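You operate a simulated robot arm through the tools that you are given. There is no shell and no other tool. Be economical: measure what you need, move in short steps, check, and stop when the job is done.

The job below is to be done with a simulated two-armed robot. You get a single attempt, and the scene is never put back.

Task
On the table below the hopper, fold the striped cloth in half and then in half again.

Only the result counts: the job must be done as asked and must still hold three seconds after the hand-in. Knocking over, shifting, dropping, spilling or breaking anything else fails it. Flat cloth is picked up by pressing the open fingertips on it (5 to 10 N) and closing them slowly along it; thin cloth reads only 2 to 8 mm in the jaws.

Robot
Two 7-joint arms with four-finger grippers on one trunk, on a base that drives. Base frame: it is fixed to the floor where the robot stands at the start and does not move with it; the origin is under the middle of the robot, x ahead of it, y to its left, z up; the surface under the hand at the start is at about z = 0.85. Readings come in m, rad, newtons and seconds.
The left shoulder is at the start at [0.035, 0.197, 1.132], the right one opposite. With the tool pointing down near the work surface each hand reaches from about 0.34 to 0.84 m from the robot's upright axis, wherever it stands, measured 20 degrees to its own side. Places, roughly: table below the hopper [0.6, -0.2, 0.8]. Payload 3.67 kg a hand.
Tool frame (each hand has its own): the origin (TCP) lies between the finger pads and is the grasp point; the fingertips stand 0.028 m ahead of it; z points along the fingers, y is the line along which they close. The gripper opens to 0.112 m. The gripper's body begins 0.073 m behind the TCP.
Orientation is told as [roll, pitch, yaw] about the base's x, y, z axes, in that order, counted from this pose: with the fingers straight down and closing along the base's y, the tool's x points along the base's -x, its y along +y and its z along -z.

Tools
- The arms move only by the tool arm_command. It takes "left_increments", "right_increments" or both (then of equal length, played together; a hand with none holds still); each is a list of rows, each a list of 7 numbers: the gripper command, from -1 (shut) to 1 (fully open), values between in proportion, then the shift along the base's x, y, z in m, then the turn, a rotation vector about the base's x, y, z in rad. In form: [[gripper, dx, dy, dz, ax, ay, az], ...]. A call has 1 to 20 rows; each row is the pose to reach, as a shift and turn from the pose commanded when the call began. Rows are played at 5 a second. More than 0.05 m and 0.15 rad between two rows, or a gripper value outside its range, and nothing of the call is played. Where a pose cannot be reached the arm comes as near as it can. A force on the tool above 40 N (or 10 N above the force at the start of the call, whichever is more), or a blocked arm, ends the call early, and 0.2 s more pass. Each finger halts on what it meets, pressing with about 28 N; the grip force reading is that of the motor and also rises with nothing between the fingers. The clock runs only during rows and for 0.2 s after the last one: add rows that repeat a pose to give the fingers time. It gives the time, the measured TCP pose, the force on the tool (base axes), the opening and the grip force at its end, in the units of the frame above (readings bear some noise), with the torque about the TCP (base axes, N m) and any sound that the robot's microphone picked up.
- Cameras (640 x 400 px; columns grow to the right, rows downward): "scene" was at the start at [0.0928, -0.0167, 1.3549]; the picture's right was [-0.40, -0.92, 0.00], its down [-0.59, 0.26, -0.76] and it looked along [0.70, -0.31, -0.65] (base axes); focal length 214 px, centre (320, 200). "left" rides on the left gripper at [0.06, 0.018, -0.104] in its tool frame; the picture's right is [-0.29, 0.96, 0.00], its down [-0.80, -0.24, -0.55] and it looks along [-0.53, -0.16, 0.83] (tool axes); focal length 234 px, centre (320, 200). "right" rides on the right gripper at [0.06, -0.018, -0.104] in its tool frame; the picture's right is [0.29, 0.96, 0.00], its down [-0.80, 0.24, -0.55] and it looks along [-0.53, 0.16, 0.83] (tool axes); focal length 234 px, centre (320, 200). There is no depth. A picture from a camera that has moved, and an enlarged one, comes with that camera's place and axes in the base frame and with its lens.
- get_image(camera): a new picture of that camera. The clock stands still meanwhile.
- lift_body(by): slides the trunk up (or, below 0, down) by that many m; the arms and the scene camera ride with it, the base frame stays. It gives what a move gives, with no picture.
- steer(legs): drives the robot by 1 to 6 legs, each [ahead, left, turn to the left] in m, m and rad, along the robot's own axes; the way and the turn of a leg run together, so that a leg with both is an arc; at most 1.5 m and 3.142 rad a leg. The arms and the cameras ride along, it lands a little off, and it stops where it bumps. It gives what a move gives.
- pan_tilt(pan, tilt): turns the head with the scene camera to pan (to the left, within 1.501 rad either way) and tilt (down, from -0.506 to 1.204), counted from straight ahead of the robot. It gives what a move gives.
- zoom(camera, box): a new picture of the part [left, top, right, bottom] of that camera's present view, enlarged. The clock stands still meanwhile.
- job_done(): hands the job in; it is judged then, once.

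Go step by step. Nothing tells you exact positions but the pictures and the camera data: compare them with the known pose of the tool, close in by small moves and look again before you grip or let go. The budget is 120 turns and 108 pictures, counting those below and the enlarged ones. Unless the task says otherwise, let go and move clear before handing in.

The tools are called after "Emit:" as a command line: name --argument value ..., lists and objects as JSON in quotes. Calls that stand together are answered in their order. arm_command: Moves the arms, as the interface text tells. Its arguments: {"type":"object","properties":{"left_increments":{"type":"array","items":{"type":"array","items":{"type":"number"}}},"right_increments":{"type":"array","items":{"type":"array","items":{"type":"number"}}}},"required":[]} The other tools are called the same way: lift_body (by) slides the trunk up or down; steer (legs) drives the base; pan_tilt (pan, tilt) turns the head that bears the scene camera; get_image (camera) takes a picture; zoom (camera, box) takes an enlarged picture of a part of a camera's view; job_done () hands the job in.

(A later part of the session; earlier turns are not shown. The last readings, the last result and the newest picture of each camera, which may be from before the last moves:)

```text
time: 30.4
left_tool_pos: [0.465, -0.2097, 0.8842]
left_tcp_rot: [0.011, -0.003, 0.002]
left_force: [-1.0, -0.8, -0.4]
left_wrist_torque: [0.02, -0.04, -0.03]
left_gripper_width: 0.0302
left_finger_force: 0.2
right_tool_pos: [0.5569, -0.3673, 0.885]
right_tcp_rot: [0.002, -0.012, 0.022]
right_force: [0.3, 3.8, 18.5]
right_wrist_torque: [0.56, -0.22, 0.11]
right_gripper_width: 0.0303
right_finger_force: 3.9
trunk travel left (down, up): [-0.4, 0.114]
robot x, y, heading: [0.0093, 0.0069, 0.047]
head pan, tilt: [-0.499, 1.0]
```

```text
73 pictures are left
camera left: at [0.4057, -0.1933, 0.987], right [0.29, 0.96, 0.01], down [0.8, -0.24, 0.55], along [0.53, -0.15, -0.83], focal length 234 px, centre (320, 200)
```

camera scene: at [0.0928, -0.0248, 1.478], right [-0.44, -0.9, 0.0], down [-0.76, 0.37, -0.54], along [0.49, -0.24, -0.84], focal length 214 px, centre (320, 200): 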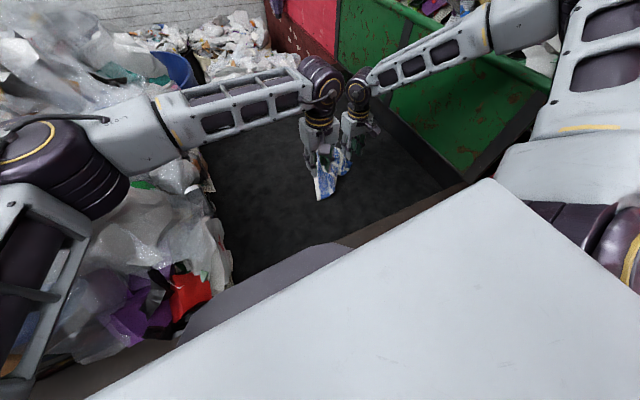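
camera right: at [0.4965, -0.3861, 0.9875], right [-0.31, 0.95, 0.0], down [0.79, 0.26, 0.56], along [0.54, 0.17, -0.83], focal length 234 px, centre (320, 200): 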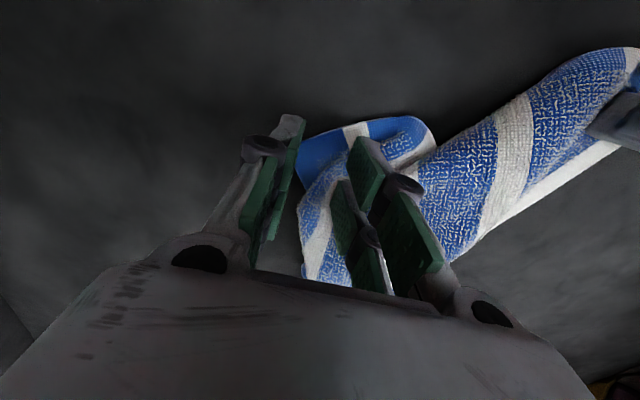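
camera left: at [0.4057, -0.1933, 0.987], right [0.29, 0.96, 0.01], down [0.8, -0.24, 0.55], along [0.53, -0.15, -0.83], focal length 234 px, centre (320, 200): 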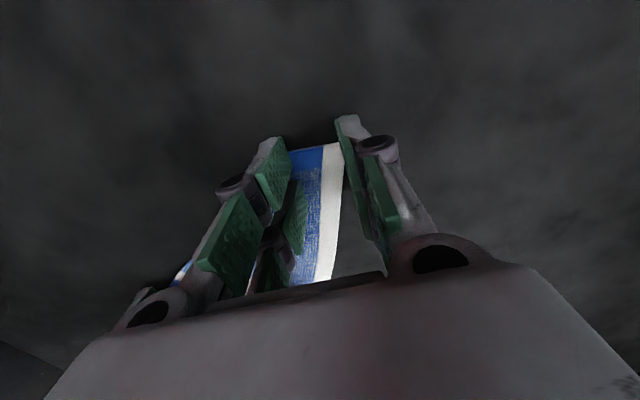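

The right inner finger rests on the thick fold, and the left outer finger is just beyond the edge. I lift the right slightly, narrow it and shift; the left gets shifted 6 mm inward and lowered.

Emit:
arm_command --left_increments '[[-0.46, 0, -0.006, 0, 0, 0, 0], [-0.46, 0, -0.006, -0.002, 0, 0, 0], [-0.46, 0, -0.006, -0.003, 0, 0, 0], [-0.46, 0, -0.006, -0.0035, 0, 0, 0], [-0.46, 0, -0.006, -0.004, 0, 0, 0]]' --right_increments '[[-0.46, 0, 0, 0.006, 0, 0, 0], [-0.62, -0.005, -0.005, 0.006, 0, 0, 0], [-0.62, -0.005, -0.005, 0.002, 0, 0, 0], [-0.62, -0.005, -0.005, 0, 0, 0, 0], [-0.62, -0.005, -0.005, -0.001, 0, 0, 0]]'

Emit:
get_image --camera "right"

```text
time: 31.6
left_tool_pos: [0.4655, -0.2168, 0.8807]
left_tcp_rot: [0.012, -0.001, 0.004]
left_force: [4.0, -0.3, 4.9]
left_wrist_torque: [-0.12, -0.12, 0.07]
left_gripper_width: 0.0304
left_finger_force: 0.5
right_tool_pos: [0.552, -0.373, 0.8825]
right_tcp_rot: [0.001, -0.01, 0.023]
right_force: [-1.5, 1.0, 18.3]
right_wrist_torque: [0.34, -0.21, 0.05]
right_gripper_width: 0.0214
right_finger_force: 0.2
trunk travel left (down, up): [-0.4, 0.114]
robot x, y, heading: [0.0143, 0.0069, 0.048]
head pan, tilt: [-0.499, 1.0]
```

```text
72 pictures are left
camera right: at [0.4907, -0.3913, 0.9868], right [-0.31, 0.95, 0.0], down [0.79, 0.26, 0.56], along [0.54, 0.17, -0.83], focal length 234 px, centre (320, 200)
```

right: 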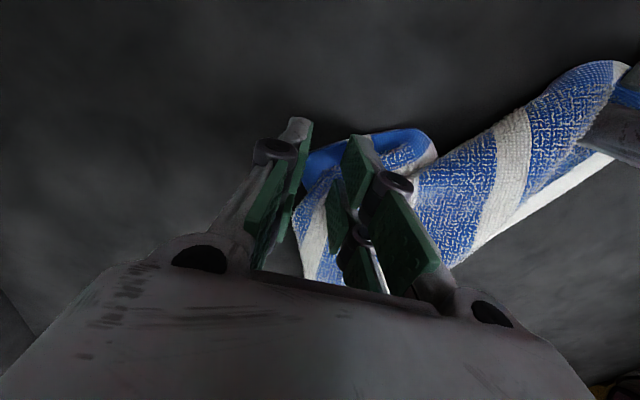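

The corner flap is between the right fingers, and the left has 5 N contact. Closing both slowly.

Emit:
arm_command --left_increments '[[-0.55, 0, 0, -0.0005, 0, 0, 0], [-0.65, 0, 0, -0.0005, 0, 0, 0], [-0.75, 0, 0, -0.0005, 0, 0, 0], [-0.85, 0, 0, -0.0005, 0, 0, 0], [-0.95, 0, 0, 0, 0, 0, 0], [-1, 0, 0, 0, 0, 0, 0], [-1, 0, 0, 0, 0, 0, 0]]' --right_increments '[[-0.66, 0, 0, -0.0005, 0, 0, 0], [-0.72, 0, 0, -0.0005, 0, 0, 0], [-0.8, 0, 0, -0.0005, 0, 0, 0], [-0.88, 0, 0, 0, 0, 0, 0], [-0.95, 0, 0, 0, 0, 0, 0], [-1, 0, 0, 0, 0, 0, 0], [-1, 0, 0, 0, 0, 0, 0]]'

Emit:
get_image --camera "right"

Emit:
get_image --camera "left"

```text
time: 33.2
left_tool_pos: [0.4652, -0.2169, 0.8804]
left_tcp_rot: [0.013, -0.002, 0.001]
left_force: [-0.8, -0.1, 1.4]
left_wrist_torque: [0.02, 0.01, -0.01]
left_gripper_width: 0.0049
left_finger_force: 28.0
right_tool_pos: [0.5499, -0.3729, 0.8822]
right_tcp_rot: [0.0, -0.008, 0.021]
right_force: [-1.0, 10.1, 14.2]
right_wrist_torque: [0.39, -0.17, 0.15]
right_gripper_width: 0.0037
right_finger_force: 27.8
trunk travel left (down, up): [-0.4, 0.114]
robot x, y, heading: [0.0137, 0.0061, 0.043]
head pan, tilt: [-0.499, 1.0]
```

```text
71 pictures are left
camera right: at [0.4903, -0.391, 0.9859], right [-0.31, 0.95, 0.0], down [0.79, 0.26, 0.56], along [0.53, 0.17, -0.83], focal length 234 px, centre (320, 200)
```

right: 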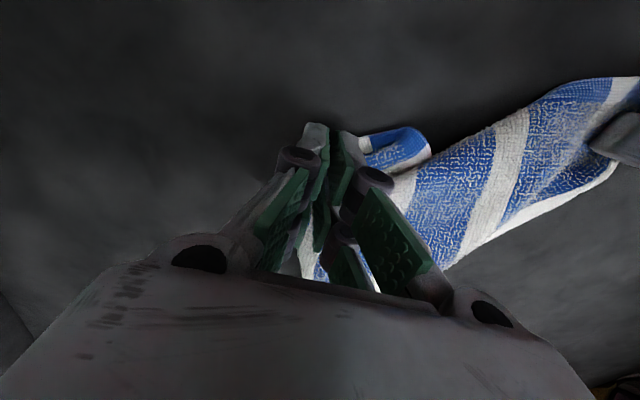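

```text
70 pictures are left
camera left: at [0.4053, -0.1993, 0.9829], right [0.29, 0.96, 0.01], down [0.8, -0.24, 0.55], along [0.53, -0.15, -0.83], focal length 234 px, centre (320, 200)
```

left: 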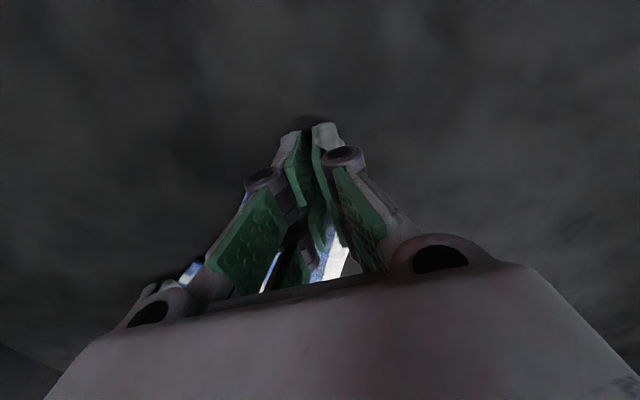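

Both grip (5 mm and 4 mm). Lifting both hands and bringing them to equal x, spread about 0.25 m apart.

Emit:
arm_command --left_increments '[[-1, 0, 0, 0.03, 0, 0, 0], [-1, 0, 0, 0.065, 0, 0, 0], [-1, 0.005, 0.015, 0.1, 0, 0, 0], [-1, 0.01, 0.03, 0.135, 0, 0, 0], [-1, 0.018, 0.05, 0.165, 0, 0, 0], [-1, 0.026, 0.07, 0.195, 0, 0, 0], [-1, 0.035, 0.085, 0.225, 0, 0, 0], [-1, 0.035, 0.095, 0.25, 0, 0, 0], [-1, 0.035, 0.1, 0.25, 0, 0, 0], [-1, 0.035, 0.1, 0.25, 0, 0, 0]]' --right_increments '[[-1, 0, 0, 0.03, 0, 0, 0], [-1, 0, 0, 0.065, 0, 0, 0], [-1, -0.01, 0, 0.1, 0, 0, 0], [-1, -0.02, 0, 0.135, 0, 0, 0], [-1, -0.03, 0, 0.165, 0, 0, 0], [-1, -0.04, 0, 0.195, 0, 0, 0], [-1, -0.05, 0, 0.225, 0, 0, 0], [-1, -0.05, 0, 0.25, 0, 0, 0], [-1, -0.05, 0, 0.25, 0, 0, 0], [-1, -0.05, 0, 0.25, 0, 0, 0]]'

Emit:
get_image --camera "scene"

Emit:
zoom --camera "scene" --box '[240, 60, 440, 220]'

```text
time: 35.4
left_tool_pos: [0.5002, -0.1194, 1.1299]
left_tcp_rot: [0.009, -0.002, 0.0]
left_force: [-0.1, -32.1, 0.8]
left_wrist_torque: [-0.86, 0.01, -0.73]
left_gripper_width: 0.0078
left_finger_force: 28.3
right_tool_pos: [0.5009, -0.3722, 1.1323]
right_tcp_rot: [0.003, -0.008, 0.023]
right_force: [0.9, 30.0, -0.7]
right_wrist_torque: [0.9, -0.03, 0.72]
right_gripper_width: 0.0071
right_finger_force: 28.1
trunk travel left (down, up): [-0.4, 0.114]
robot x, y, heading: [0.0145, 0.0096, 0.044]
head pan, tilt: [-0.499, 1.0]
```

```text
69 pictures are left
camera scene: at [0.0934, -0.0252, 1.4779], right [-0.44, -0.9, 0.0], down [-0.76, 0.37, -0.54], along [0.49, -0.24, -0.84], focal length 214 px, centre (320, 200)
```

scene: 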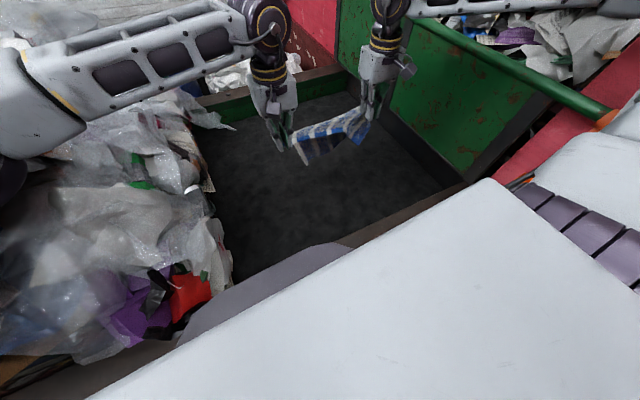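

```text
2.50 times, centred on (340, 140) of scene
camera zoom: at [0.0934, -0.0252, 1.4779], right [-0.44, -0.9, 0.0], down [-0.76, 0.37, -0.54], along [0.49, -0.24, -0.84], focal length 536 px, centre (270, 350)
```

zoom: 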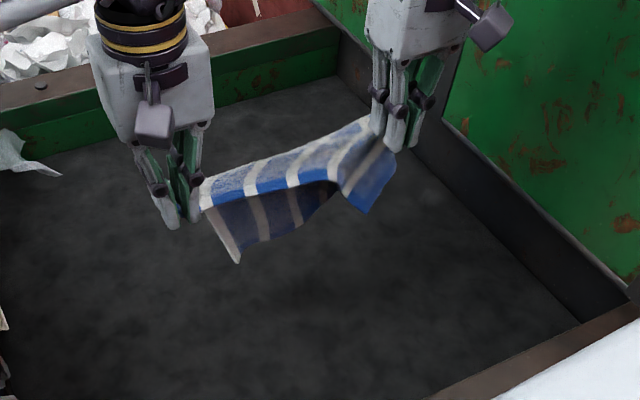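

The edge is taut (30 N, too much), so I ease it by a centimetre and inspect how it hangs.

Emit:
arm_command --left_increments '[[-1, 0, -0.006, 0, 0, 0, 0], [-1, 0, -0.012, 0, 0, 0, 0], [-1, 0, -0.012, 0, 0, 0, 0]]'

Emit:
get_image --camera "right"

Emit:
get_image --camera "left"

```text
time: 36.2
left_tool_pos: [0.5012, -0.1293, 1.1287]
left_tcp_rot: [0.011, 0.001, 0.004]
left_force: [-0.1, -19.5, -0.5]
left_wrist_torque: [-0.6, -0.01, -0.49]
left_gripper_width: 0.0071
left_finger_force: 28.2
right_tool_pos: [0.5026, -0.3743, 1.1318]
right_tcp_rot: [0.0, -0.008, 0.02]
right_force: [0.3, 19.4, -0.8]
right_wrist_torque: [0.55, 0.0, 0.42]
right_gripper_width: 0.0044
right_finger_force: 28.9
trunk travel left (down, up): [-0.4, 0.114]
robot x, y, heading: [0.0108, 0.0072, 0.045]
head pan, tilt: [-0.499, 1.0]
```

```text
67 pictures are left
camera right: at [0.4417, -0.3922, 1.2352], right [-0.31, 0.95, 0.0], down [0.79, 0.26, 0.56], along [0.53, 0.17, -0.83], focal length 234 px, centre (320, 200)
```

right: 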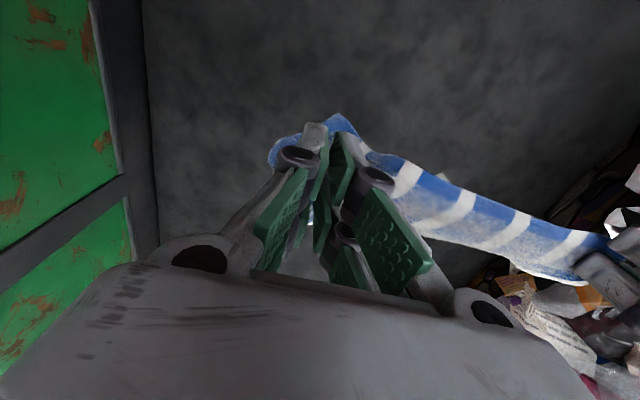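

```text
66 pictures are left
camera left: at [0.4418, -0.1124, 1.2315], right [0.29, 0.96, 0.01], down [0.8, -0.24, 0.55], along [0.53, -0.15, -0.83], focal length 234 px, centre (320, 200)
```

left: 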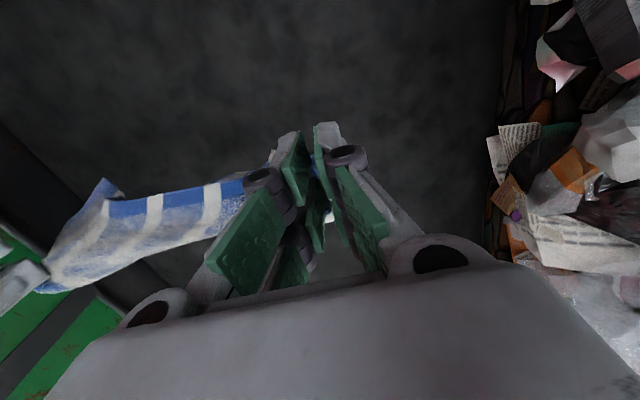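

The near edge is held well at both corners with the far edge hanging below. I carry it 0.1 m forward, let the far edge touch down, then sweep back toward the robot while lowering, so the cloth is laid out flat.

Emit:
arm_command --left_increments '[[-1, 0.04, -0.003, 0, 0, 0, 0], [-1, 0.08, -0.004, 0, 0, 0, 0], [-1, 0.1, -0.004, -0.03, 0, 0, 0], [-1, 0.1, -0.004, -0.03, 0, 0, 0], [-1, 0.062, -0.004, -0.033, 0, 0, 0], [-1, 0.025, -0.004, -0.043, 0, 0, 0], [-1, -0.01, -0.004, -0.06, 0, 0, 0], [-1, -0.041, -0.004, -0.082, 0, 0, 0], [-1, -0.0685, -0.004, -0.109, 0, 0, 0], [-1, -0.09, -0.004, -0.14, 0, 0, 0], [-1, -0.107, -0.004, -0.175, 0, 0, 0], [-1, -0.117, -0.004, -0.212, 0, 0, 0], [-1, -0.125, -0.004, -0.244, 0, 0, 0], [-1, -0.13, -0.004, -0.244, 0, 0, 0]]' --right_increments '[[-1, 0.04, 0, 0, 0, 0, 0], [-1, 0.08, 0, 0, 0, 0, 0], [-1, 0.1, 0, -0.03, 0, 0, 0], [-1, 0.1, 0, -0.03, 0, 0, 0], [-1, 0.062, 0, -0.033, 0, 0, 0], [-1, 0.025, 0, -0.043, 0, 0, 0], [-1, -0.01, 0, -0.06, 0, 0, 0], [-1, -0.041, 0, -0.082, 0, 0, 0], [-1, -0.0685, 0, -0.109, 0, 0, 0], [-1, -0.09, 0, -0.14, 0, 0, 0], [-1, -0.107, 0, -0.175, 0, 0, 0], [-1, -0.117, 0, -0.212, 0, 0, 0], [-1, -0.125, 0, -0.246, 0, 0, 0], [-1, -0.13, 0, -0.246, 0, 0, 0]]'

Emit:
get_image --camera "scene"

Emit:
zoom --camera "scene" --box '[240, 80, 440, 240]'

```text
time: 39.2
left_tool_pos: [0.3753, -0.1142, 0.8852]
left_tcp_rot: [-0.012, 0.006, 0.001]
left_force: [-0.3, -12.5, 1.0]
left_wrist_torque: [-0.34, -0.05, -0.29]
left_gripper_width: 0.006
left_finger_force: 27.4
right_tool_pos: [0.3735, -0.3509, 0.8887]
right_tcp_rot: [-0.015, -0.002, 0.021]
right_force: [1.3, 11.4, 1.1]
right_wrist_torque: [0.28, -0.02, 0.26]
right_gripper_width: 0.0033
right_finger_force: 27.8
trunk travel left (down, up): [-0.4, 0.114]
robot x, y, heading: [0.0097, 0.0113, 0.042]
head pan, tilt: [-0.499, 1.0]
```

```text
65 pictures are left
camera scene: at [0.1001, 0.0088, 1.4768], right [-0.44, -0.9, 0.02], down [-0.76, 0.36, -0.54], along [0.48, -0.26, -0.84], focal length 214 px, centre (320, 200)
```

scene: 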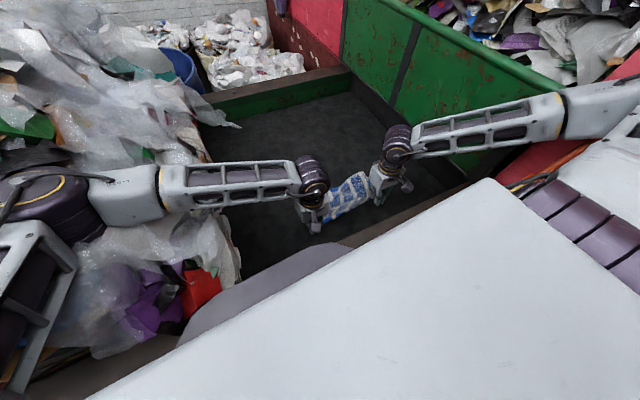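

```text
2.50 times, centred on (340, 160) of scene
camera zoom: at [0.1001, 0.0088, 1.4768], right [-0.44, -0.9, 0.02], down [-0.76, 0.36, -0.54], along [0.48, -0.26, -0.84], focal length 536 px, centre (270, 300)
```

zoom: 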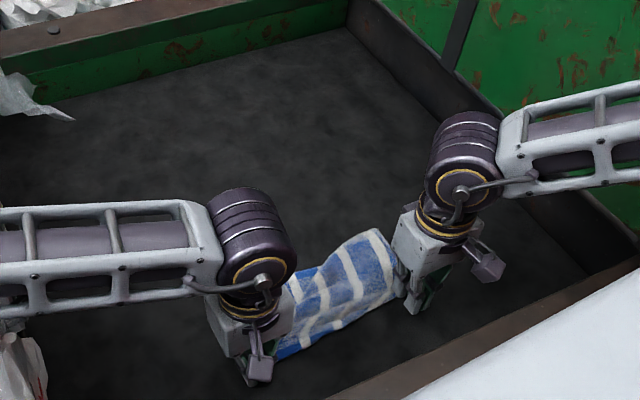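

The cloth is laid out; the robot leans slightly (probably an elbow touching something at this near reach). I'll release both corners gently and lift straight up and forward.

Emit:
arm_command --left_increments '[[-1, 0, -0.003, -0.003, 0, 0, 0], [-0.8, 0, -0.003, -0.003, 0, 0, 0], [-0.6, 0, -0.003, -0.002, 0, 0, 0], [-0.5, 0, -0.003, 0.01, 0, 0, 0], [-0.5, 0, -0.003, 0.05, 0, 0, 0], [-0.5, 0, -0.003, 0.09, 0, 0, 0], [-0.5, 0, -0.003, 0.13, 0, 0, 0], [-0.5, 0, 0.03, 0.16, 0, 0, 0], [-0.5, 0, 0.07, 0.18, 0, 0, 0]]' --right_increments '[[-1, 0, 0.003, -0.006, 0, 0, 0], [-0.8, 0, 0.003, -0.006, 0, 0, 0], [-0.6, 0, 0.003, -0.005, 0, 0, 0], [-0.5, 0, 0.003, 0.01, 0, 0, 0], [-0.5, 0, 0.003, 0.05, 0, 0, 0], [-0.5, 0.02, 0.003, 0.09, 0, 0, 0], [-0.5, 0.04, 0.003, 0.13, 0, 0, 0], [-0.5, 0.06, 0.0, 0.17, 0, 0, 0], [-0.5, 0.08, 0.0, 0.21, 0, 0, 0]]'

Emit:
get_image --camera "scene"

Emit:
get_image --camera "right"

```text
time: 41.4
left_tool_pos: [0.3623, -0.0433, 1.069]
left_tcp_rot: [-0.005, -0.009, -0.005]
left_force: [0.7, 0.6, -0.2]
left_wrist_torque: [-0.01, 0.01, 0.0]
left_gripper_width: 0.028
left_finger_force: 0.1
right_tool_pos: [0.4402, -0.3553, 1.1011]
right_tcp_rot: [-0.008, -0.005, 0.012]
right_force: [0.1, 0.3, -0.1]
right_wrist_torque: [0.01, -0.02, -0.02]
right_gripper_width: 0.0281
right_finger_force: 0.0
trunk travel left (down, up): [-0.4, 0.114]
robot x, y, heading: [0.0133, 0.0106, 0.04]
head pan, tilt: [-0.499, 1.0]
stopped in row 9 (right hand): the arm was blocked; the commanded pose is now the measured one
```

```text
63 pictures are left
camera scene: at [0.0813, 0.0049, 1.4792], right [-0.44, -0.9, 0.01], down [-0.75, 0.36, -0.55], along [0.49, -0.26, -0.83], focal length 214 px, centre (320, 200)
```

scene: 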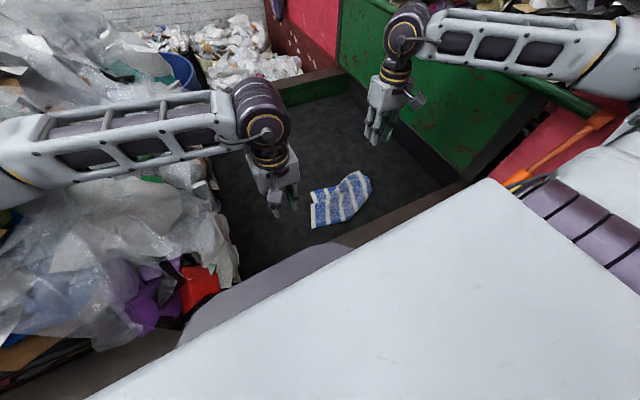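

```text
62 pictures are left
camera right: at [0.3793, -0.3713, 1.2057], right [-0.3, 0.95, -0.01], down [0.79, 0.25, 0.56], along [0.53, 0.16, -0.83], focal length 234 px, centre (320, 200)
```

right: 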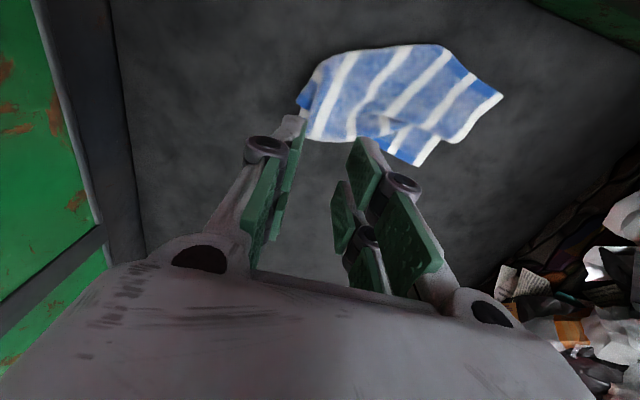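

The right elbow is pressing against something near the wall, so I move that hand inward and forward first, then look at the cloth and at the orange-handled tool.

Emit:
arm_command --right_increments '[[-0.5, 0.03, 0.03, 0, 0, 0, 0], [-0.5, 0.06, 0.05, 0.0, 0, 0, 0], [-0.5, 0.08, 0.06, 0.02, 0, 0, 0]]' --left_increments '[[0, 0.03, 0.03, 0.02, 0, 0, 0], [0, 0.06, 0.05, 0.04, 0, 0, 0], [0, 0.09, 0.06, 0.06, 0, 0, 0]]'

Emit:
pan_tilt --pan -0.7 --tilt 0.8

Emit:
get_image --camera "scene"

Emit:
get_image --camera "right"

```text
time: 42.2
left_tool_pos: [0.4571, 0.0021, 1.1261]
left_tcp_rot: [0.009, 0.001, 0.002]
left_force: [0.7, 0.2, -0.1]
left_wrist_torque: [-0.07, 0.0, -0.03]
left_gripper_width: 0.0562
left_finger_force: 0.1
right_tool_pos: [0.5281, -0.3094, 1.1138]
right_tcp_rot: [0.008, 0.001, 0.018]
right_force: [-0.1, -0.5, 0.7]
right_wrist_torque: [-0.07, -0.04, -0.04]
right_gripper_width: 0.0281
right_finger_force: 0.1
trunk travel left (down, up): [-0.4, 0.114]
robot x, y, heading: [0.0152, 0.0055, 0.041]
head pan, tilt: [-0.499, 1.0]
```

```text
time: 42.9
left_tool_pos: [0.4597, -0.0035, 1.1241]
left_tcp_rot: [0.015, 0.0, -0.002]
left_force: [-0.4, -1.0, -1.1]
left_wrist_torque: [0.0, 0.02, 0.0]
left_gripper_width: 0.0557
left_finger_force: 0.0
right_tool_pos: [0.5291, -0.3156, 1.1109]
right_tcp_rot: [0.013, 0.001, 0.017]
right_force: [-0.8, -0.7, -0.2]
right_wrist_torque: [0.01, -0.01, 0.04]
right_gripper_width: 0.0278
right_finger_force: 0.0
trunk travel left (down, up): [-0.4, 0.114]
robot x, y, heading: [0.0111, 0.0065, 0.048]
head pan, tilt: [-0.7, 0.799]
```

```text
61 pictures are left
camera scene: at [0.0941, -0.0437, 1.493], right [-0.61, -0.79, 0.0], down [-0.57, 0.44, -0.7], along [0.55, -0.43, -0.72], focal length 214 px, centre (320, 200)
```

scene: 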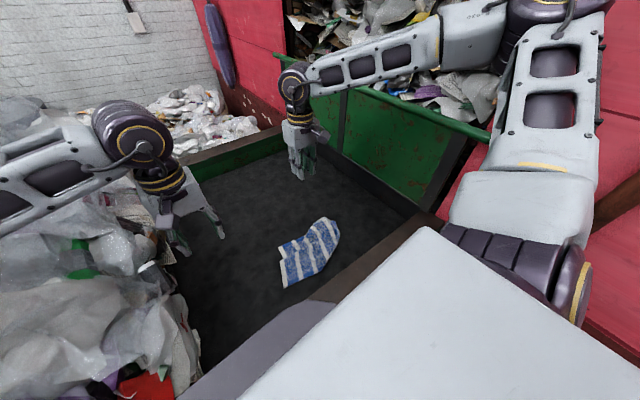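

```text
60 pictures are left
camera right: at [0.4697, -0.335, 1.2147], right [-0.3, 0.95, 0.01], down [0.79, 0.25, 0.56], along [0.53, 0.18, -0.83], focal length 234 px, centre (320, 200)
```

right: 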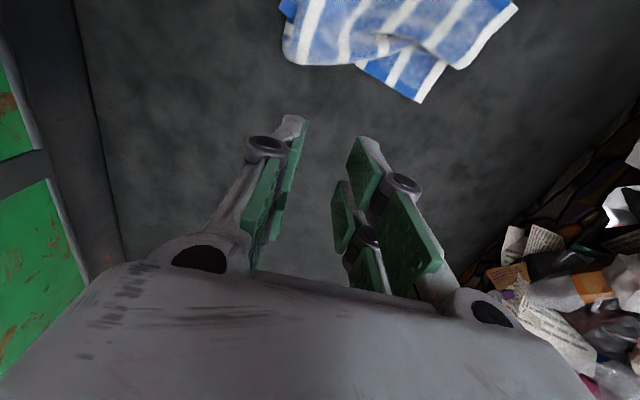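

Emit:
zoom --camera "scene" --box '[260, 205, 360, 295]'

Emit:
arm_command --right_increments '[[-0.5, -0.04, 0.02, 0.02, 0, 0, 0], [-0.5, -0.08, 0.04, 0.04, 0, 0, 0], [0, -0.11, 0.05, 0.06, 0, 0, 0], [0.5, -0.11, 0.05, 0.06, 0, 0, 0]]'

Emit:
get_image --camera "right"

```text
4.44 times, centred on (310, 250) of scene
camera zoom: at [0.0941, -0.0437, 1.493], right [-0.61, -0.79, 0.0], down [-0.57, 0.44, -0.7], along [0.55, -0.43, -0.72], focal length 953 px, centre (364, -22)
```

zoom: 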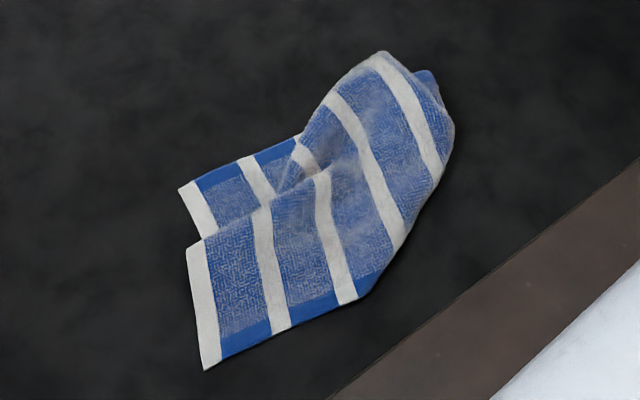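

```text
time: 43.9
left_tool_pos: [0.4601, -0.0029, 1.124]
left_tcp_rot: [0.014, 0.001, -0.002]
left_force: [0.4, 0.7, -0.6]
left_wrist_torque: [0.05, 0.0, 0.03]
left_gripper_width: 0.0558
left_finger_force: 0.0
right_tool_pos: [0.4193, -0.2644, 1.1703]
right_tcp_rot: [0.011, -0.001, 0.017]
right_force: [0.0, 0.8, -0.1]
right_wrist_torque: [-0.01, 0.02, 0.02]
right_gripper_width: 0.0838
right_finger_force: 0.0
trunk travel left (down, up): [-0.4, 0.114]
robot x, y, heading: [0.0114, 0.0059, 0.038]
head pan, tilt: [-0.7, 0.799]
```

```text
58 pictures are left
camera right: at [0.3592, -0.2832, 1.2748], right [-0.3, 0.95, 0.01], down [0.79, 0.25, 0.56], along [0.53, 0.18, -0.83], focal length 234 px, centre (320, 200)
```

right: 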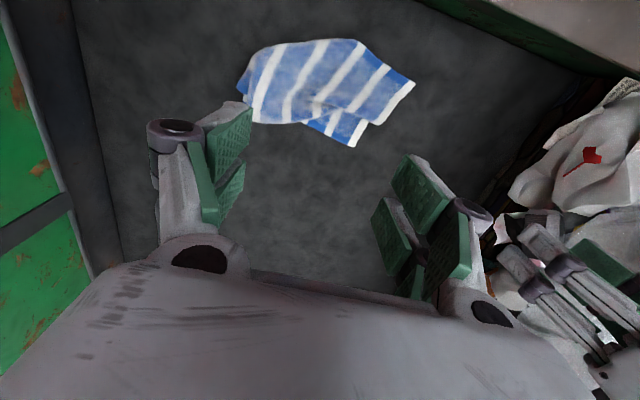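

The left edge is exposed at both corners: A ≈ [0.494, -0.17] and D ≈ [0.363, -0.117], with a pleat between them and the right side tucked under. I'll pinch A with the right hand first and pull it forward to undo the pleat.

Emit:
arm_command --right_increments '[[0.2, 0.02, 0.025, -0.02, 0, 0, 0], [-0.1, 0.04, 0.05, -0.04, 0, 0, 0], [-0.4, 0.06, 0.07, -0.07, 0, 0, 0], [-0.55, 0.063, 0.077, -0.11, 0, 0, 0], [-0.55, 0.063, 0.077, -0.15, 0, 0, 0], [-0.55, 0.063, 0.077, -0.19, 0, 0, 0], [-0.55, 0.063, 0.077, -0.23, 0, 0, 0], [-0.55, 0.063, 0.077, -0.27, 0, 0, 0], [-0.55, 0.063, 0.077, -0.27, 0, 0, 0]]' --left_increments '[[0, 0, 0.02, 0, 0, 0, 0], [0, 0, 0.03, 0, 0, 0, 0], [-0.2, 0, 0.03, 0, 0, 0, 0], [-0.4, 0, 0.03, 0, 0, 0, 0], [-0.55, 0, 0.03, 0, 0, 0, 0], [-0.55, 0, 0.03, 0, 0, 0, 0], [-0.55, 0, 0.03, 0, 0, 0, 0], [-0.55, 0, 0.03, 0, 0, 0, 0], [-0.55, 0, 0.03, 0, 0, 0, 0]]'

Emit:
get_image --camera "right"

```text
time: 45.9
left_tool_pos: [0.4586, 0.026, 1.125]
left_tcp_rot: [0.014, -0.001, -0.002]
left_force: [-0.6, 0.7, -0.6]
left_wrist_torque: [-0.01, -0.01, -0.01]
left_gripper_width: 0.025
left_finger_force: 0.0
right_tool_pos: [0.483, -0.1869, 0.9006]
right_tcp_rot: [0.01, -0.001, 0.017]
right_force: [0.1, -0.5, -0.7]
right_wrist_torque: [0.0, -0.01, 0.0]
right_gripper_width: 0.0249
right_finger_force: 0.1
trunk travel left (down, up): [-0.4, 0.114]
robot x, y, heading: [0.0123, 0.0067, 0.046]
head pan, tilt: [-0.7, 0.799]
```

```text
57 pictures are left
camera right: at [0.423, -0.2079, 1.0045], right [-0.3, 0.95, 0.01], down [0.79, 0.25, 0.56], along [0.53, 0.18, -0.83], focal length 234 px, centre (320, 200)
```

right: 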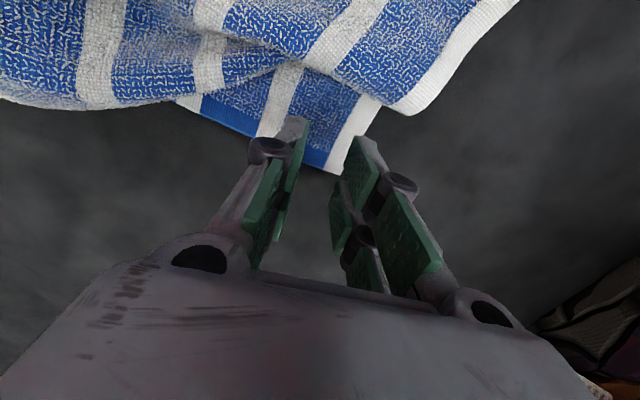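

Corner A sits right between the fingers. Pressing down and closing in one go, with force watched.

Emit:
arm_command --right_increments '[[-0.55, 0, 0, -0.012, 0, 0, 0], [-0.55, 0, 0, -0.018, 0, 0, 0], [-0.55, 0, 0, -0.0205, 0, 0, 0], [-0.55, 0, 0, -0.0212, 0, 0, 0], [-0.62, 0, 0, -0.0212, 0, 0, 0], [-0.7, 0, 0, -0.0212, 0, 0, 0], [-0.78, 0, 0, -0.021, 0, 0, 0], [-0.86, 0, 0, -0.021, 0, 0, 0], [-0.95, 0, 0, -0.021, 0, 0, 0], [-1, 0, 0, -0.021, 0, 0, 0], [-1, 0, 0, -0.021, 0, 0, 0]]'

Emit:
get_image --camera "right"

```text
time: 48.3
left_tool_pos: [0.4584, 0.0262, 1.1253]
left_tcp_rot: [0.016, 0.0, 0.0]
left_force: [0.3, 0.9, 0.8]
left_wrist_torque: [0.0, 0.0, 0.02]
left_gripper_width: 0.0254
left_finger_force: 0.0
right_tool_pos: [0.4827, -0.1868, 0.8803]
right_tcp_rot: [0.012, 0.0, 0.016]
right_force: [-0.3, 0.2, 3.1]
right_wrist_torque: [0.01, 0.07, -0.03]
right_gripper_width: 0.0036
right_finger_force: 27.9
trunk travel left (down, up): [-0.4, 0.114]
robot x, y, heading: [0.0123, 0.0092, 0.042]
head pan, tilt: [-0.7, 0.799]
```

```text
56 pictures are left
camera right: at [0.4228, -0.2069, 0.984], right [-0.3, 0.95, 0.01], down [0.79, 0.25, 0.56], along [0.53, 0.18, -0.83], focal length 234 px, centre (320, 200)
```

right: 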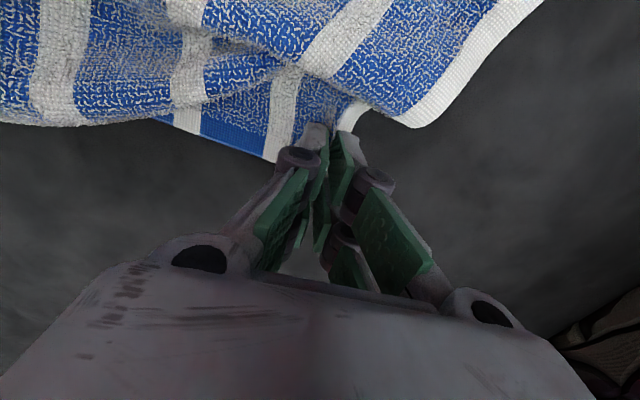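

A is held (3.6 mm). Pulling it forward 0.075 m just above the table.

Emit:
arm_command --right_increments '[[-1, 0.005, 0, 0.01, 0, 0, 0], [-1, 0.025, 0, 0.014, 0, 0, 0], [-1, 0.045, 0, 0.014, 0, 0, 0], [-1, 0.06, 0, 0.014, 0, 0, 0], [-1, 0.075, 0, 0.014, 0, 0, 0], [-1, 0.075, 0, 0.014, 0, 0, 0]]'

Emit:
zoom --camera "scene" --box '[220, 160, 380, 300]'

```text
time: 49.7
left_tool_pos: [0.4594, 0.0262, 1.125]
left_tcp_rot: [0.013, 0.0, -0.002]
left_force: [-0.2, 0.5, 0.7]
left_wrist_torque: [0.01, 0.0, 0.01]
left_gripper_width: 0.0252
left_finger_force: 0.0
right_tool_pos: [0.5568, -0.1878, 0.8936]
right_tcp_rot: [0.012, 0.0, 0.017]
right_force: [-0.3, -0.5, 0.3]
right_wrist_torque: [-0.02, 0.02, 0.03]
right_gripper_width: 0.0036
right_finger_force: 28.1
trunk travel left (down, up): [-0.4, 0.114]
robot x, y, heading: [0.0111, 0.0039, 0.042]
head pan, tilt: [-0.7, 0.799]
```

```text
2.86 times, centred on (300, 230) of scene
camera zoom: at [0.0939, -0.0432, 1.4931], right [-0.61, -0.79, 0.0], down [-0.57, 0.44, -0.7], along [0.55, -0.43, -0.72], focal length 613 px, centre (377, 114)
```

zoom: 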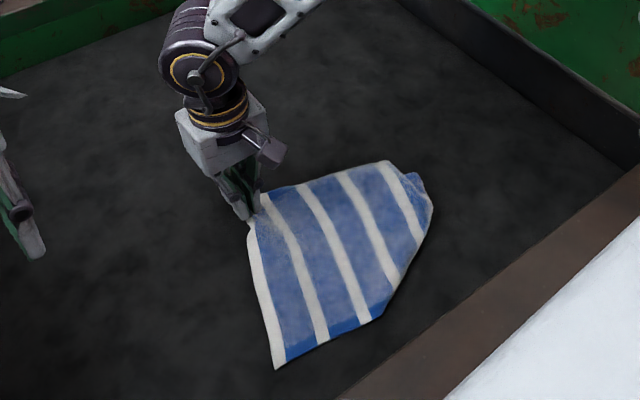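

The left side is flat now, with A at the right hand and D ≈ [0.357, -0.12]; only corner C is tucked under. Now bringing the left hand over D.

Emit:
arm_command --left_increments '[[-0.55, -0.02, -0.04, 0, 0, 0, 0], [-0.55, -0.04, -0.08, -0.01, 0, 0, 0], [-0.55, -0.06, -0.12, -0.02, 0, 0, 0], [-0.55, -0.08, -0.155, -0.04, 0, 0, 0], [-0.55, -0.089, -0.169, -0.08, 0, 0, 0], [-0.55, -0.089, -0.169, -0.125, 0, 0, 0], [-0.55, -0.089, -0.169, -0.17, 0, 0, 0], [-0.55, -0.089, -0.169, -0.21, 0, 0, 0], [-0.55, -0.089, -0.169, -0.225, 0, 0, 0], [-0.55, -0.089, -0.169, -0.225, 0, 0, 0]]'

Emit:
get_image --camera "left"

```text
time: 51.9
left_tool_pos: [0.3713, -0.1428, 0.899]
left_tcp_rot: [0.014, 0.0, -0.002]
left_force: [0.3, 0.1, 0.7]
left_wrist_torque: [0.01, 0.0, -0.02]
left_gripper_width: 0.0252
left_finger_force: 0.0
right_tool_pos: [0.5565, -0.1872, 0.8941]
right_tcp_rot: [0.012, 0.0, 0.016]
right_force: [-0.9, -0.1, 0.7]
right_wrist_torque: [-0.05, 0.01, 0.04]
right_gripper_width: 0.0037
right_finger_force: 27.7
trunk travel left (down, up): [-0.4, 0.114]
robot x, y, heading: [0.0101, 0.0041, 0.039]
head pan, tilt: [-0.7, 0.799]
```

```text
54 pictures are left
camera left: at [0.312, -0.1258, 1.0023], right [0.29, 0.96, 0.01], down [0.8, -0.25, 0.55], along [0.53, -0.15, -0.83], focal length 234 px, centre (320, 200)
```

left: 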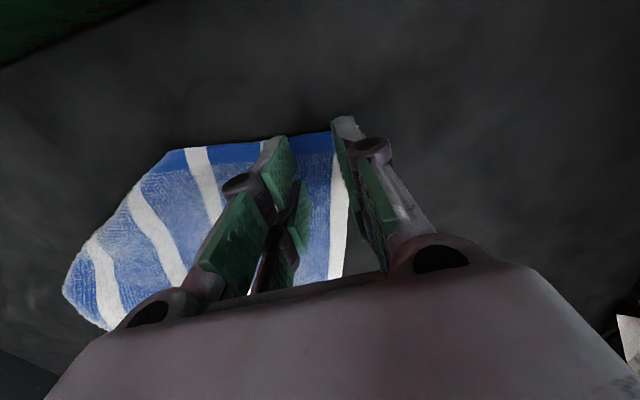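

The left fingers are right at D. Press and close.

Emit:
arm_command --left_increments '[[-0.55, 0, -0.002, -0.012, 0, 0, 0], [-0.55, 0, -0.002, -0.017, 0, 0, 0], [-0.55, 0, -0.002, -0.0188, 0, 0, 0], [-0.55, 0, -0.002, -0.0195, 0, 0, 0], [-0.62, 0, -0.002, -0.0195, 0, 0, 0], [-0.7, 0, -0.002, -0.0195, 0, 0, 0], [-0.78, 0, -0.002, -0.0193, 0, 0, 0], [-0.86, 0, -0.002, -0.0193, 0, 0, 0], [-0.95, 0, -0.002, -0.0193, 0, 0, 0], [-1, 0, -0.002, -0.0193, 0, 0, 0], [-1, 0, -0.002, -0.0193, 0, 0, 0]]'

Emit:
get_image --camera "left"

```text
time: 54.3
left_tool_pos: [0.3715, -0.143, 0.8818]
left_tcp_rot: [0.014, 0.002, -0.002]
left_force: [0.7, 0.4, 0.8]
left_wrist_torque: [0.0, -0.01, 0.01]
left_gripper_width: 0.0035
left_finger_force: 28.4
right_tool_pos: [0.5571, -0.187, 0.8951]
right_tcp_rot: [0.012, 0.0, 0.016]
right_force: [-0.7, 0.1, -0.8]
right_wrist_torque: [-0.01, 0.0, 0.0]
right_gripper_width: 0.0037
right_finger_force: 27.6
trunk travel left (down, up): [-0.4, 0.114]
robot x, y, heading: [0.0109, 0.008, 0.043]
head pan, tilt: [-0.7, 0.799]
```

```text
53 pictures are left
camera left: at [0.3116, -0.1277, 0.9838], right [0.29, 0.96, 0.01], down [0.8, -0.25, 0.55], along [0.53, -0.15, -0.83], focal length 234 px, centre (320, 200)
```

left: 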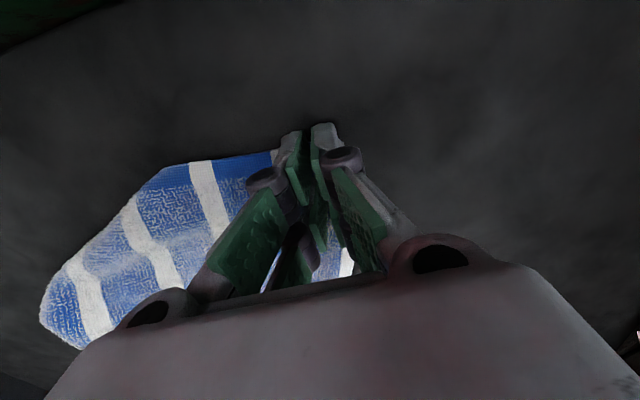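

Both left-edge corners are held. I lift the edge straight up high enough that the cloth hangs freely and all tucks drop out, aligning both hands in y.

Emit:
arm_command --left_increments '[[-1, 0, 0, 0.03, 0, 0, 0], [-1, 0, -0.01, 0.07, 0, 0, 0], [-1, 0.005, -0.02, 0.11, 0, 0, 0], [-1, 0.01, -0.035, 0.15, 0, 0, 0], [-1, 0.015, -0.05, 0.19, 0, 0, 0], [-1, 0.02, -0.065, 0.23, 0, 0, 0], [-1, 0.025, -0.08, 0.265, 0, 0, 0], [-1, 0.03, -0.1, 0.3, 0, 0, 0], [-1, 0.03, -0.1, 0.3, 0, 0, 0], [-1, 0.03, -0.1, 0.3, 0, 0, 0], [-1, 0.03, -0.1, 0.3, 0, 0, 0]]' --right_increments '[[-1, 0, 0, 0.02, 0, 0, 0], [-1, 0.005, -0.005, 0.058, 0, 0, 0], [-1, 0.01, -0.01, 0.098, 0, 0, 0], [-1, 0.015, -0.02, 0.138, 0, 0, 0], [-1, 0.02, -0.03, 0.178, 0, 0, 0], [-1, 0.025, -0.04, 0.218, 0, 0, 0], [-1, 0.03, -0.05, 0.253, 0, 0, 0], [-1, 0.033, -0.058, 0.288, 0, 0, 0], [-1, 0.036, -0.058, 0.288, 0, 0, 0], [-1, 0.036, -0.058, 0.288, 0, 0, 0], [-1, 0.036, -0.058, 0.288, 0, 0, 0]]'

Emit:
get_image --camera "scene"

Emit:
zoom --camera "scene" --box '[200, 100, 420, 290]'

```text
time: 56.7
left_tool_pos: [0.4033, -0.2455, 1.1813]
left_tcp_rot: [0.015, -0.001, -0.001]
left_force: [0.0, 0.2, -0.5]
left_wrist_torque: [-0.02, -0.06, 0.02]
left_gripper_width: 0.0035
left_finger_force: 27.9
right_tool_pos: [0.5932, -0.2441, 1.1839]
right_tcp_rot: [0.011, -0.001, 0.014]
right_force: [-0.3, 0.6, -0.1]
right_wrist_torque: [0.01, -0.03, 0.02]
right_gripper_width: 0.0038
right_finger_force: 28.3
trunk travel left (down, up): [-0.4, 0.114]
robot x, y, heading: [0.0111, 0.0067, 0.041]
head pan, tilt: [-0.7, 0.799]
```

```text
52 pictures are left
camera scene: at [0.0936, -0.0437, 1.4931], right [-0.61, -0.79, 0.0], down [-0.57, 0.44, -0.7], along [0.55, -0.43, -0.72], focal length 214 px, centre (320, 200)
```

scene: 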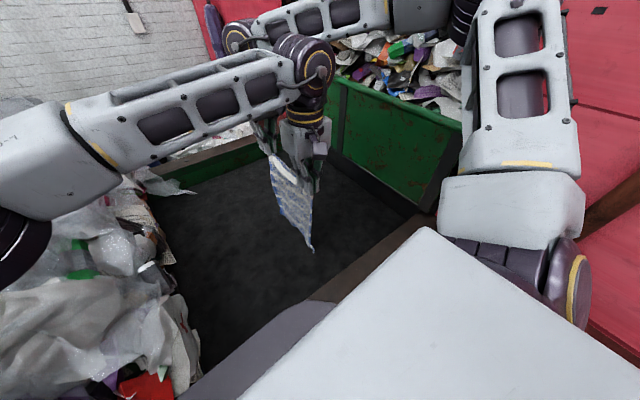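

```text
2.11 times, centred on (310, 195) of scene
camera zoom: at [0.0936, -0.0437, 1.4931], right [-0.61, -0.79, 0.0], down [-0.57, 0.44, -0.7], along [0.55, -0.43, -0.72], focal length 452 px, centre (341, 210)
```

zoom: 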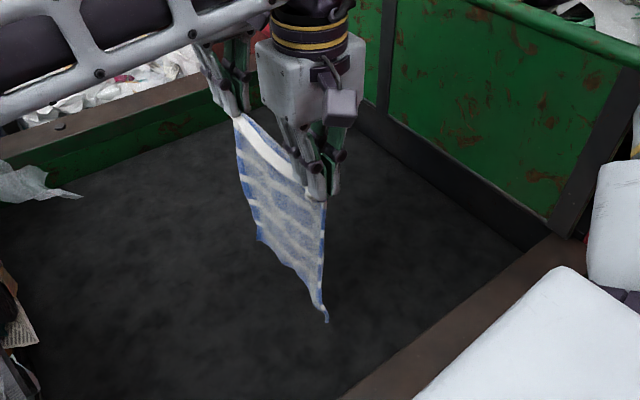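

The cloth hangs full and free from its left edge. I carry it 0.08 m to the right, touch the lower edge down at y ≈ -0.32 and lay it out toward the left in an arc, ending with a small straightening pull — holding on to the corners.

Emit:
arm_command --left_increments '[[-1, 0, -0.04, 0, 0, 0, 0], [-1, 0, -0.08, 0, 0, 0, 0], [-1, 0, -0.08, -0.01, 0, 0, 0], [-1, 0, -0.08, -0.014, 0, 0, 0], [-1, 0, -0.0354, -0.0175, 0, 0, 0], [-1, 0, 0.0081, -0.0279, 0, 0, 0], [-1, 0, 0.0494, -0.0451, 0, 0, 0], [-1, 0, 0.0875, -0.0684, 0, 0, 0], [-1, 0, 0.1215, -0.0975, 0, 0, 0], [-1, 0, 0.1506, -0.1315, 0, 0, 0], [-1, 0, 0.1739, -0.1696, 0, 0, 0], [-1, 0, 0.191, -0.2109, 0, 0, 0], [-1, 0, 0.2015, -0.2544, 0, 0, 0], [-1, 0, 0.207, -0.295, 0, 0, 0], [-1, 0, 0.22, -0.296, 0, 0, 0], [-1, 0, 0.22, -0.296, 0, 0, 0]]' --right_increments '[[-1, 0.003, -0.04, 0, 0, 0, 0], [-1, 0.006, -0.08, 0, 0, 0, 0], [-1, 0.006, -0.08, -0.01, 0, 0, 0], [-1, 0.006, -0.08, -0.014, 0, 0, 0], [-1, 0.006, -0.0354, -0.0175, 0, 0, 0], [-1, 0.006, 0.0081, -0.0279, 0, 0, 0], [-1, 0.006, 0.0494, -0.0451, 0, 0, 0], [-1, 0.006, 0.0875, -0.0684, 0, 0, 0], [-1, 0.006, 0.1215, -0.0975, 0, 0, 0], [-1, 0.006, 0.1506, -0.1315, 0, 0, 0], [-1, 0.006, 0.1739, -0.1696, 0, 0, 0], [-1, 0.006, 0.191, -0.2109, 0, 0, 0], [-1, 0.006, 0.2015, -0.2544, 0, 0, 0], [-1, 0.006, 0.207, -0.295, 0, 0, 0], [-1, 0.006, 0.22, -0.298, 0, 0, 0], [-1, 0.006, 0.22, -0.298, 0, 0, 0]]'

Emit:
get_image --camera "scene"

Emit:
zoom --camera "scene" --box '[200, 140, 420, 300]'

```text
time: 60.1
left_tool_pos: [0.4025, -0.0261, 0.8852]
left_tcp_rot: [0.013, 0.0, -0.001]
left_force: [3.1, -4.2, 5.1]
left_wrist_torque: [-0.1, -0.16, -0.07]
left_gripper_width: 0.0039
left_finger_force: 28.1
left hand out of reach, approached as far as the arm can: row 2, 3, 4
right_tool_pos: [0.5456, -0.1203, 0.9507]
right_tcp_rot: [0.013, 0.001, 0.016]
right_force: [-3.2, 3.3, -3.1]
right_wrist_torque: [0.07, 0.0, -0.08]
right_gripper_width: 0.0037
right_finger_force: 27.8
right hand out of reach, approached as far as the arm can: row 10, 11, 12, 13, 14, 15, 16
trunk travel left (down, up): [-0.4, 0.114]
robot x, y, heading: [0.0121, 0.006, 0.045]
head pan, tilt: [-0.7, 0.799]
```

```text
50 pictures are left
camera scene: at [0.0942, -0.0437, 1.4931], right [-0.61, -0.79, 0.0], down [-0.57, 0.44, -0.7], along [0.55, -0.43, -0.72], focal length 214 px, centre (320, 200)
```

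scene: 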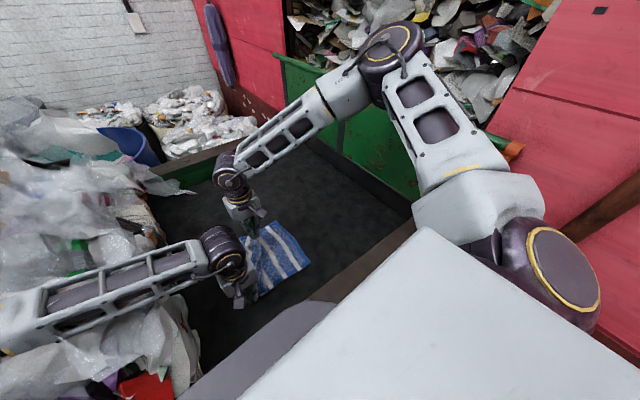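

```text
2.50 times, centred on (310, 220) of scene
camera zoom: at [0.0942, -0.0437, 1.4931], right [-0.61, -0.79, 0.0], down [-0.57, 0.44, -0.7], along [0.55, -0.43, -0.72], focal length 536 px, centre (345, 150)
```

zoom: 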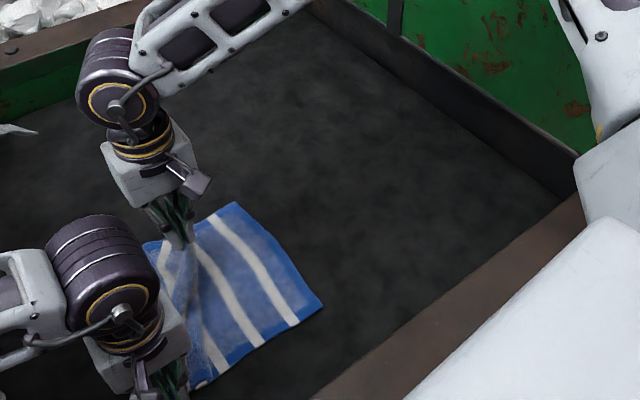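

The far right edge B–C is laid flat at y ≈ -0.228 (x 0.38–0.60); the right hand ran out of reach on the left side, which doesn't matter because I can now fold edge A–D straight over onto B–C. First raising both hands to the mid-fold position.

Emit:
arm_command --left_increments '[[-1, 0, -0.01, 0.035, 0, 0, 0], [-1, 0, -0.03, 0.07, 0, 0, 0], [-1, -0.005, -0.055, 0.1, 0, 0, 0], [-1, -0.008, -0.085, 0.115, 0, 0, 0], [-1, -0.008, -0.085, 0.115, 0, 0, 0]]' --right_increments '[[-1, 0, -0.01, 0.035, 0, 0, 0], [-1, 0, -0.03, 0.07, 0, 0, 0], [-1, -0.006, -0.055, 0.1, 0, 0, 0], [-1, -0.012, -0.085, 0.115, 0, 0, 0], [-1, -0.012, -0.085, 0.115, 0, 0, 0]]'

Emit:
get_image --camera "scene"

Emit:
zoom --camera "scene" --box '[200, 140, 420, 300]'

```text
time: 61.3
left_tool_pos: [0.3952, -0.1093, 1.0005]
left_tcp_rot: [0.014, 0.002, -0.002]
left_force: [3.0, -1.6, 1.6]
left_wrist_torque: [-0.1, -0.13, -0.09]
left_gripper_width: 0.0036
left_finger_force: 27.5
right_tool_pos: [0.5359, -0.202, 1.0667]
right_tcp_rot: [0.01, 0.002, 0.017]
right_force: [-2.2, 3.0, -2.1]
right_wrist_torque: [-0.03, 0.0, -0.07]
right_gripper_width: 0.004
right_finger_force: 27.9
trunk travel left (down, up): [-0.4, 0.114]
robot x, y, heading: [0.0115, 0.0067, 0.039]
head pan, tilt: [-0.7, 0.799]
```

```text
48 pictures are left
camera scene: at [0.095, -0.0417, 1.493], right [-0.61, -0.79, 0.0], down [-0.57, 0.44, -0.7], along [0.55, -0.43, -0.72], focal length 214 px, centre (320, 200)
```

scene: 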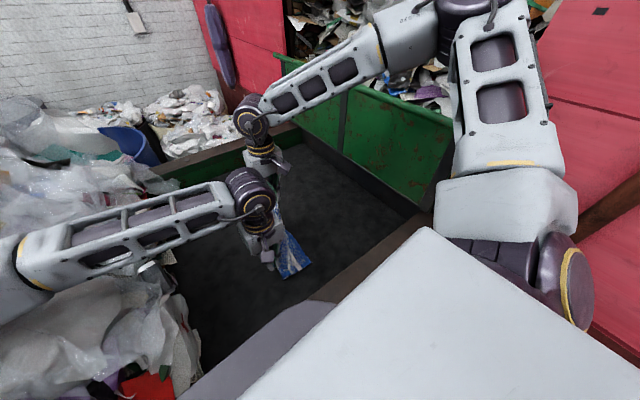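

```text
2.50 times, centred on (310, 220) of scene
camera zoom: at [0.095, -0.0417, 1.493], right [-0.61, -0.79, 0.0], down [-0.57, 0.44, -0.7], along [0.55, -0.43, -0.72], focal length 536 px, centre (345, 150)
```

zoom: 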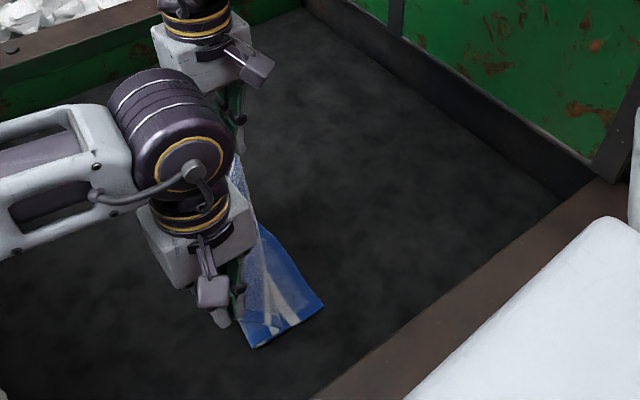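

The right hand's command was clipped, so the hands are misaligned. I realign them to the same y and height at mid-fold.

Emit:
arm_command --left_increments '[[-1, 0, 0, 0, 0, 0, 0], [-1, 0, 0, 0, 0, 0, 0], [-1, 0, 0, 0, 0, 0, 0], [-1, 0, 0, 0, 0, 0, 0]]' --right_increments '[[-1, 0.02, 0.03, -0.02, 0, 0, 0], [-1, 0.035, 0.055, -0.045, 0, 0, 0], [-1, 0.047, 0.08, -0.067, 0, 0, 0], [-1, 0.047, 0.08, -0.067, 0, 0, 0]]'

Emit:
zoom --camera "scene" --box '[200, 140, 420, 300]'

Emit:
get_image --camera "right"

```text
time: 62.3
left_tool_pos: [0.3926, -0.1082, 1.0013]
left_tcp_rot: [0.014, -0.001, -0.002]
left_force: [-0.3, 0.0, -0.2]
left_wrist_torque: [0.03, 0.01, 0.03]
left_gripper_width: 0.0035
left_finger_force: 27.7
right_tool_pos: [0.5831, -0.1205, 0.9989]
right_tcp_rot: [0.012, 0.0, 0.014]
right_force: [0.2, 0.5, 0.0]
right_wrist_torque: [-0.05, -0.04, 0.01]
right_gripper_width: 0.0038
right_finger_force: 28.1
trunk travel left (down, up): [-0.4, 0.114]
robot x, y, heading: [0.0104, 0.0031, 0.043]
head pan, tilt: [-0.7, 0.799]
```

```text
2.50 times, centred on (310, 220) of scene
camera zoom: at [0.0935, -0.0427, 1.4932], right [-0.61, -0.79, 0.0], down [-0.57, 0.44, -0.7], along [0.55, -0.43, -0.72], focal length 536 px, centre (345, 150)
```

zoom: 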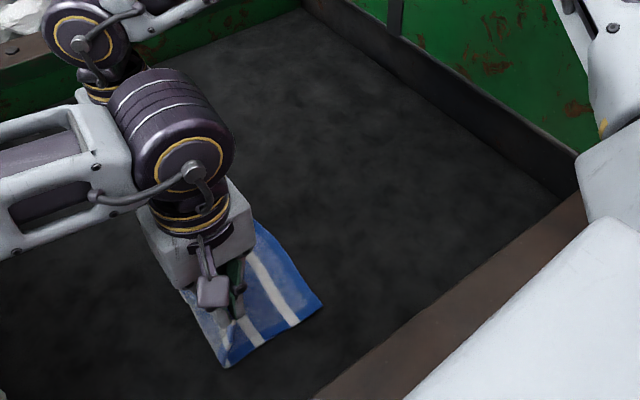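

```text
45 pictures are left
camera right: at [0.5232, -0.1413, 1.103], right [-0.3, 0.95, 0.01], down [0.79, 0.25, 0.56], along [0.53, 0.18, -0.83], focal length 234 px, centre (320, 200)
```

right: 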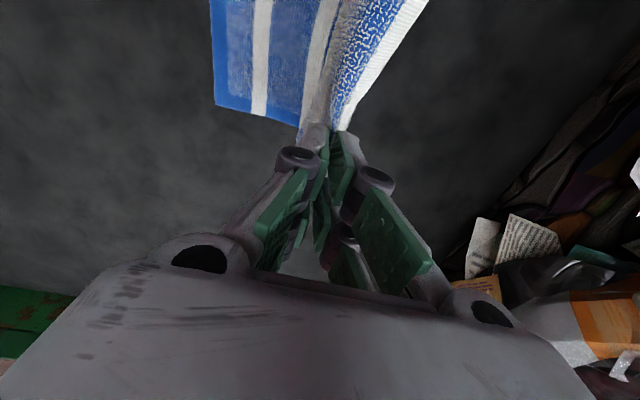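

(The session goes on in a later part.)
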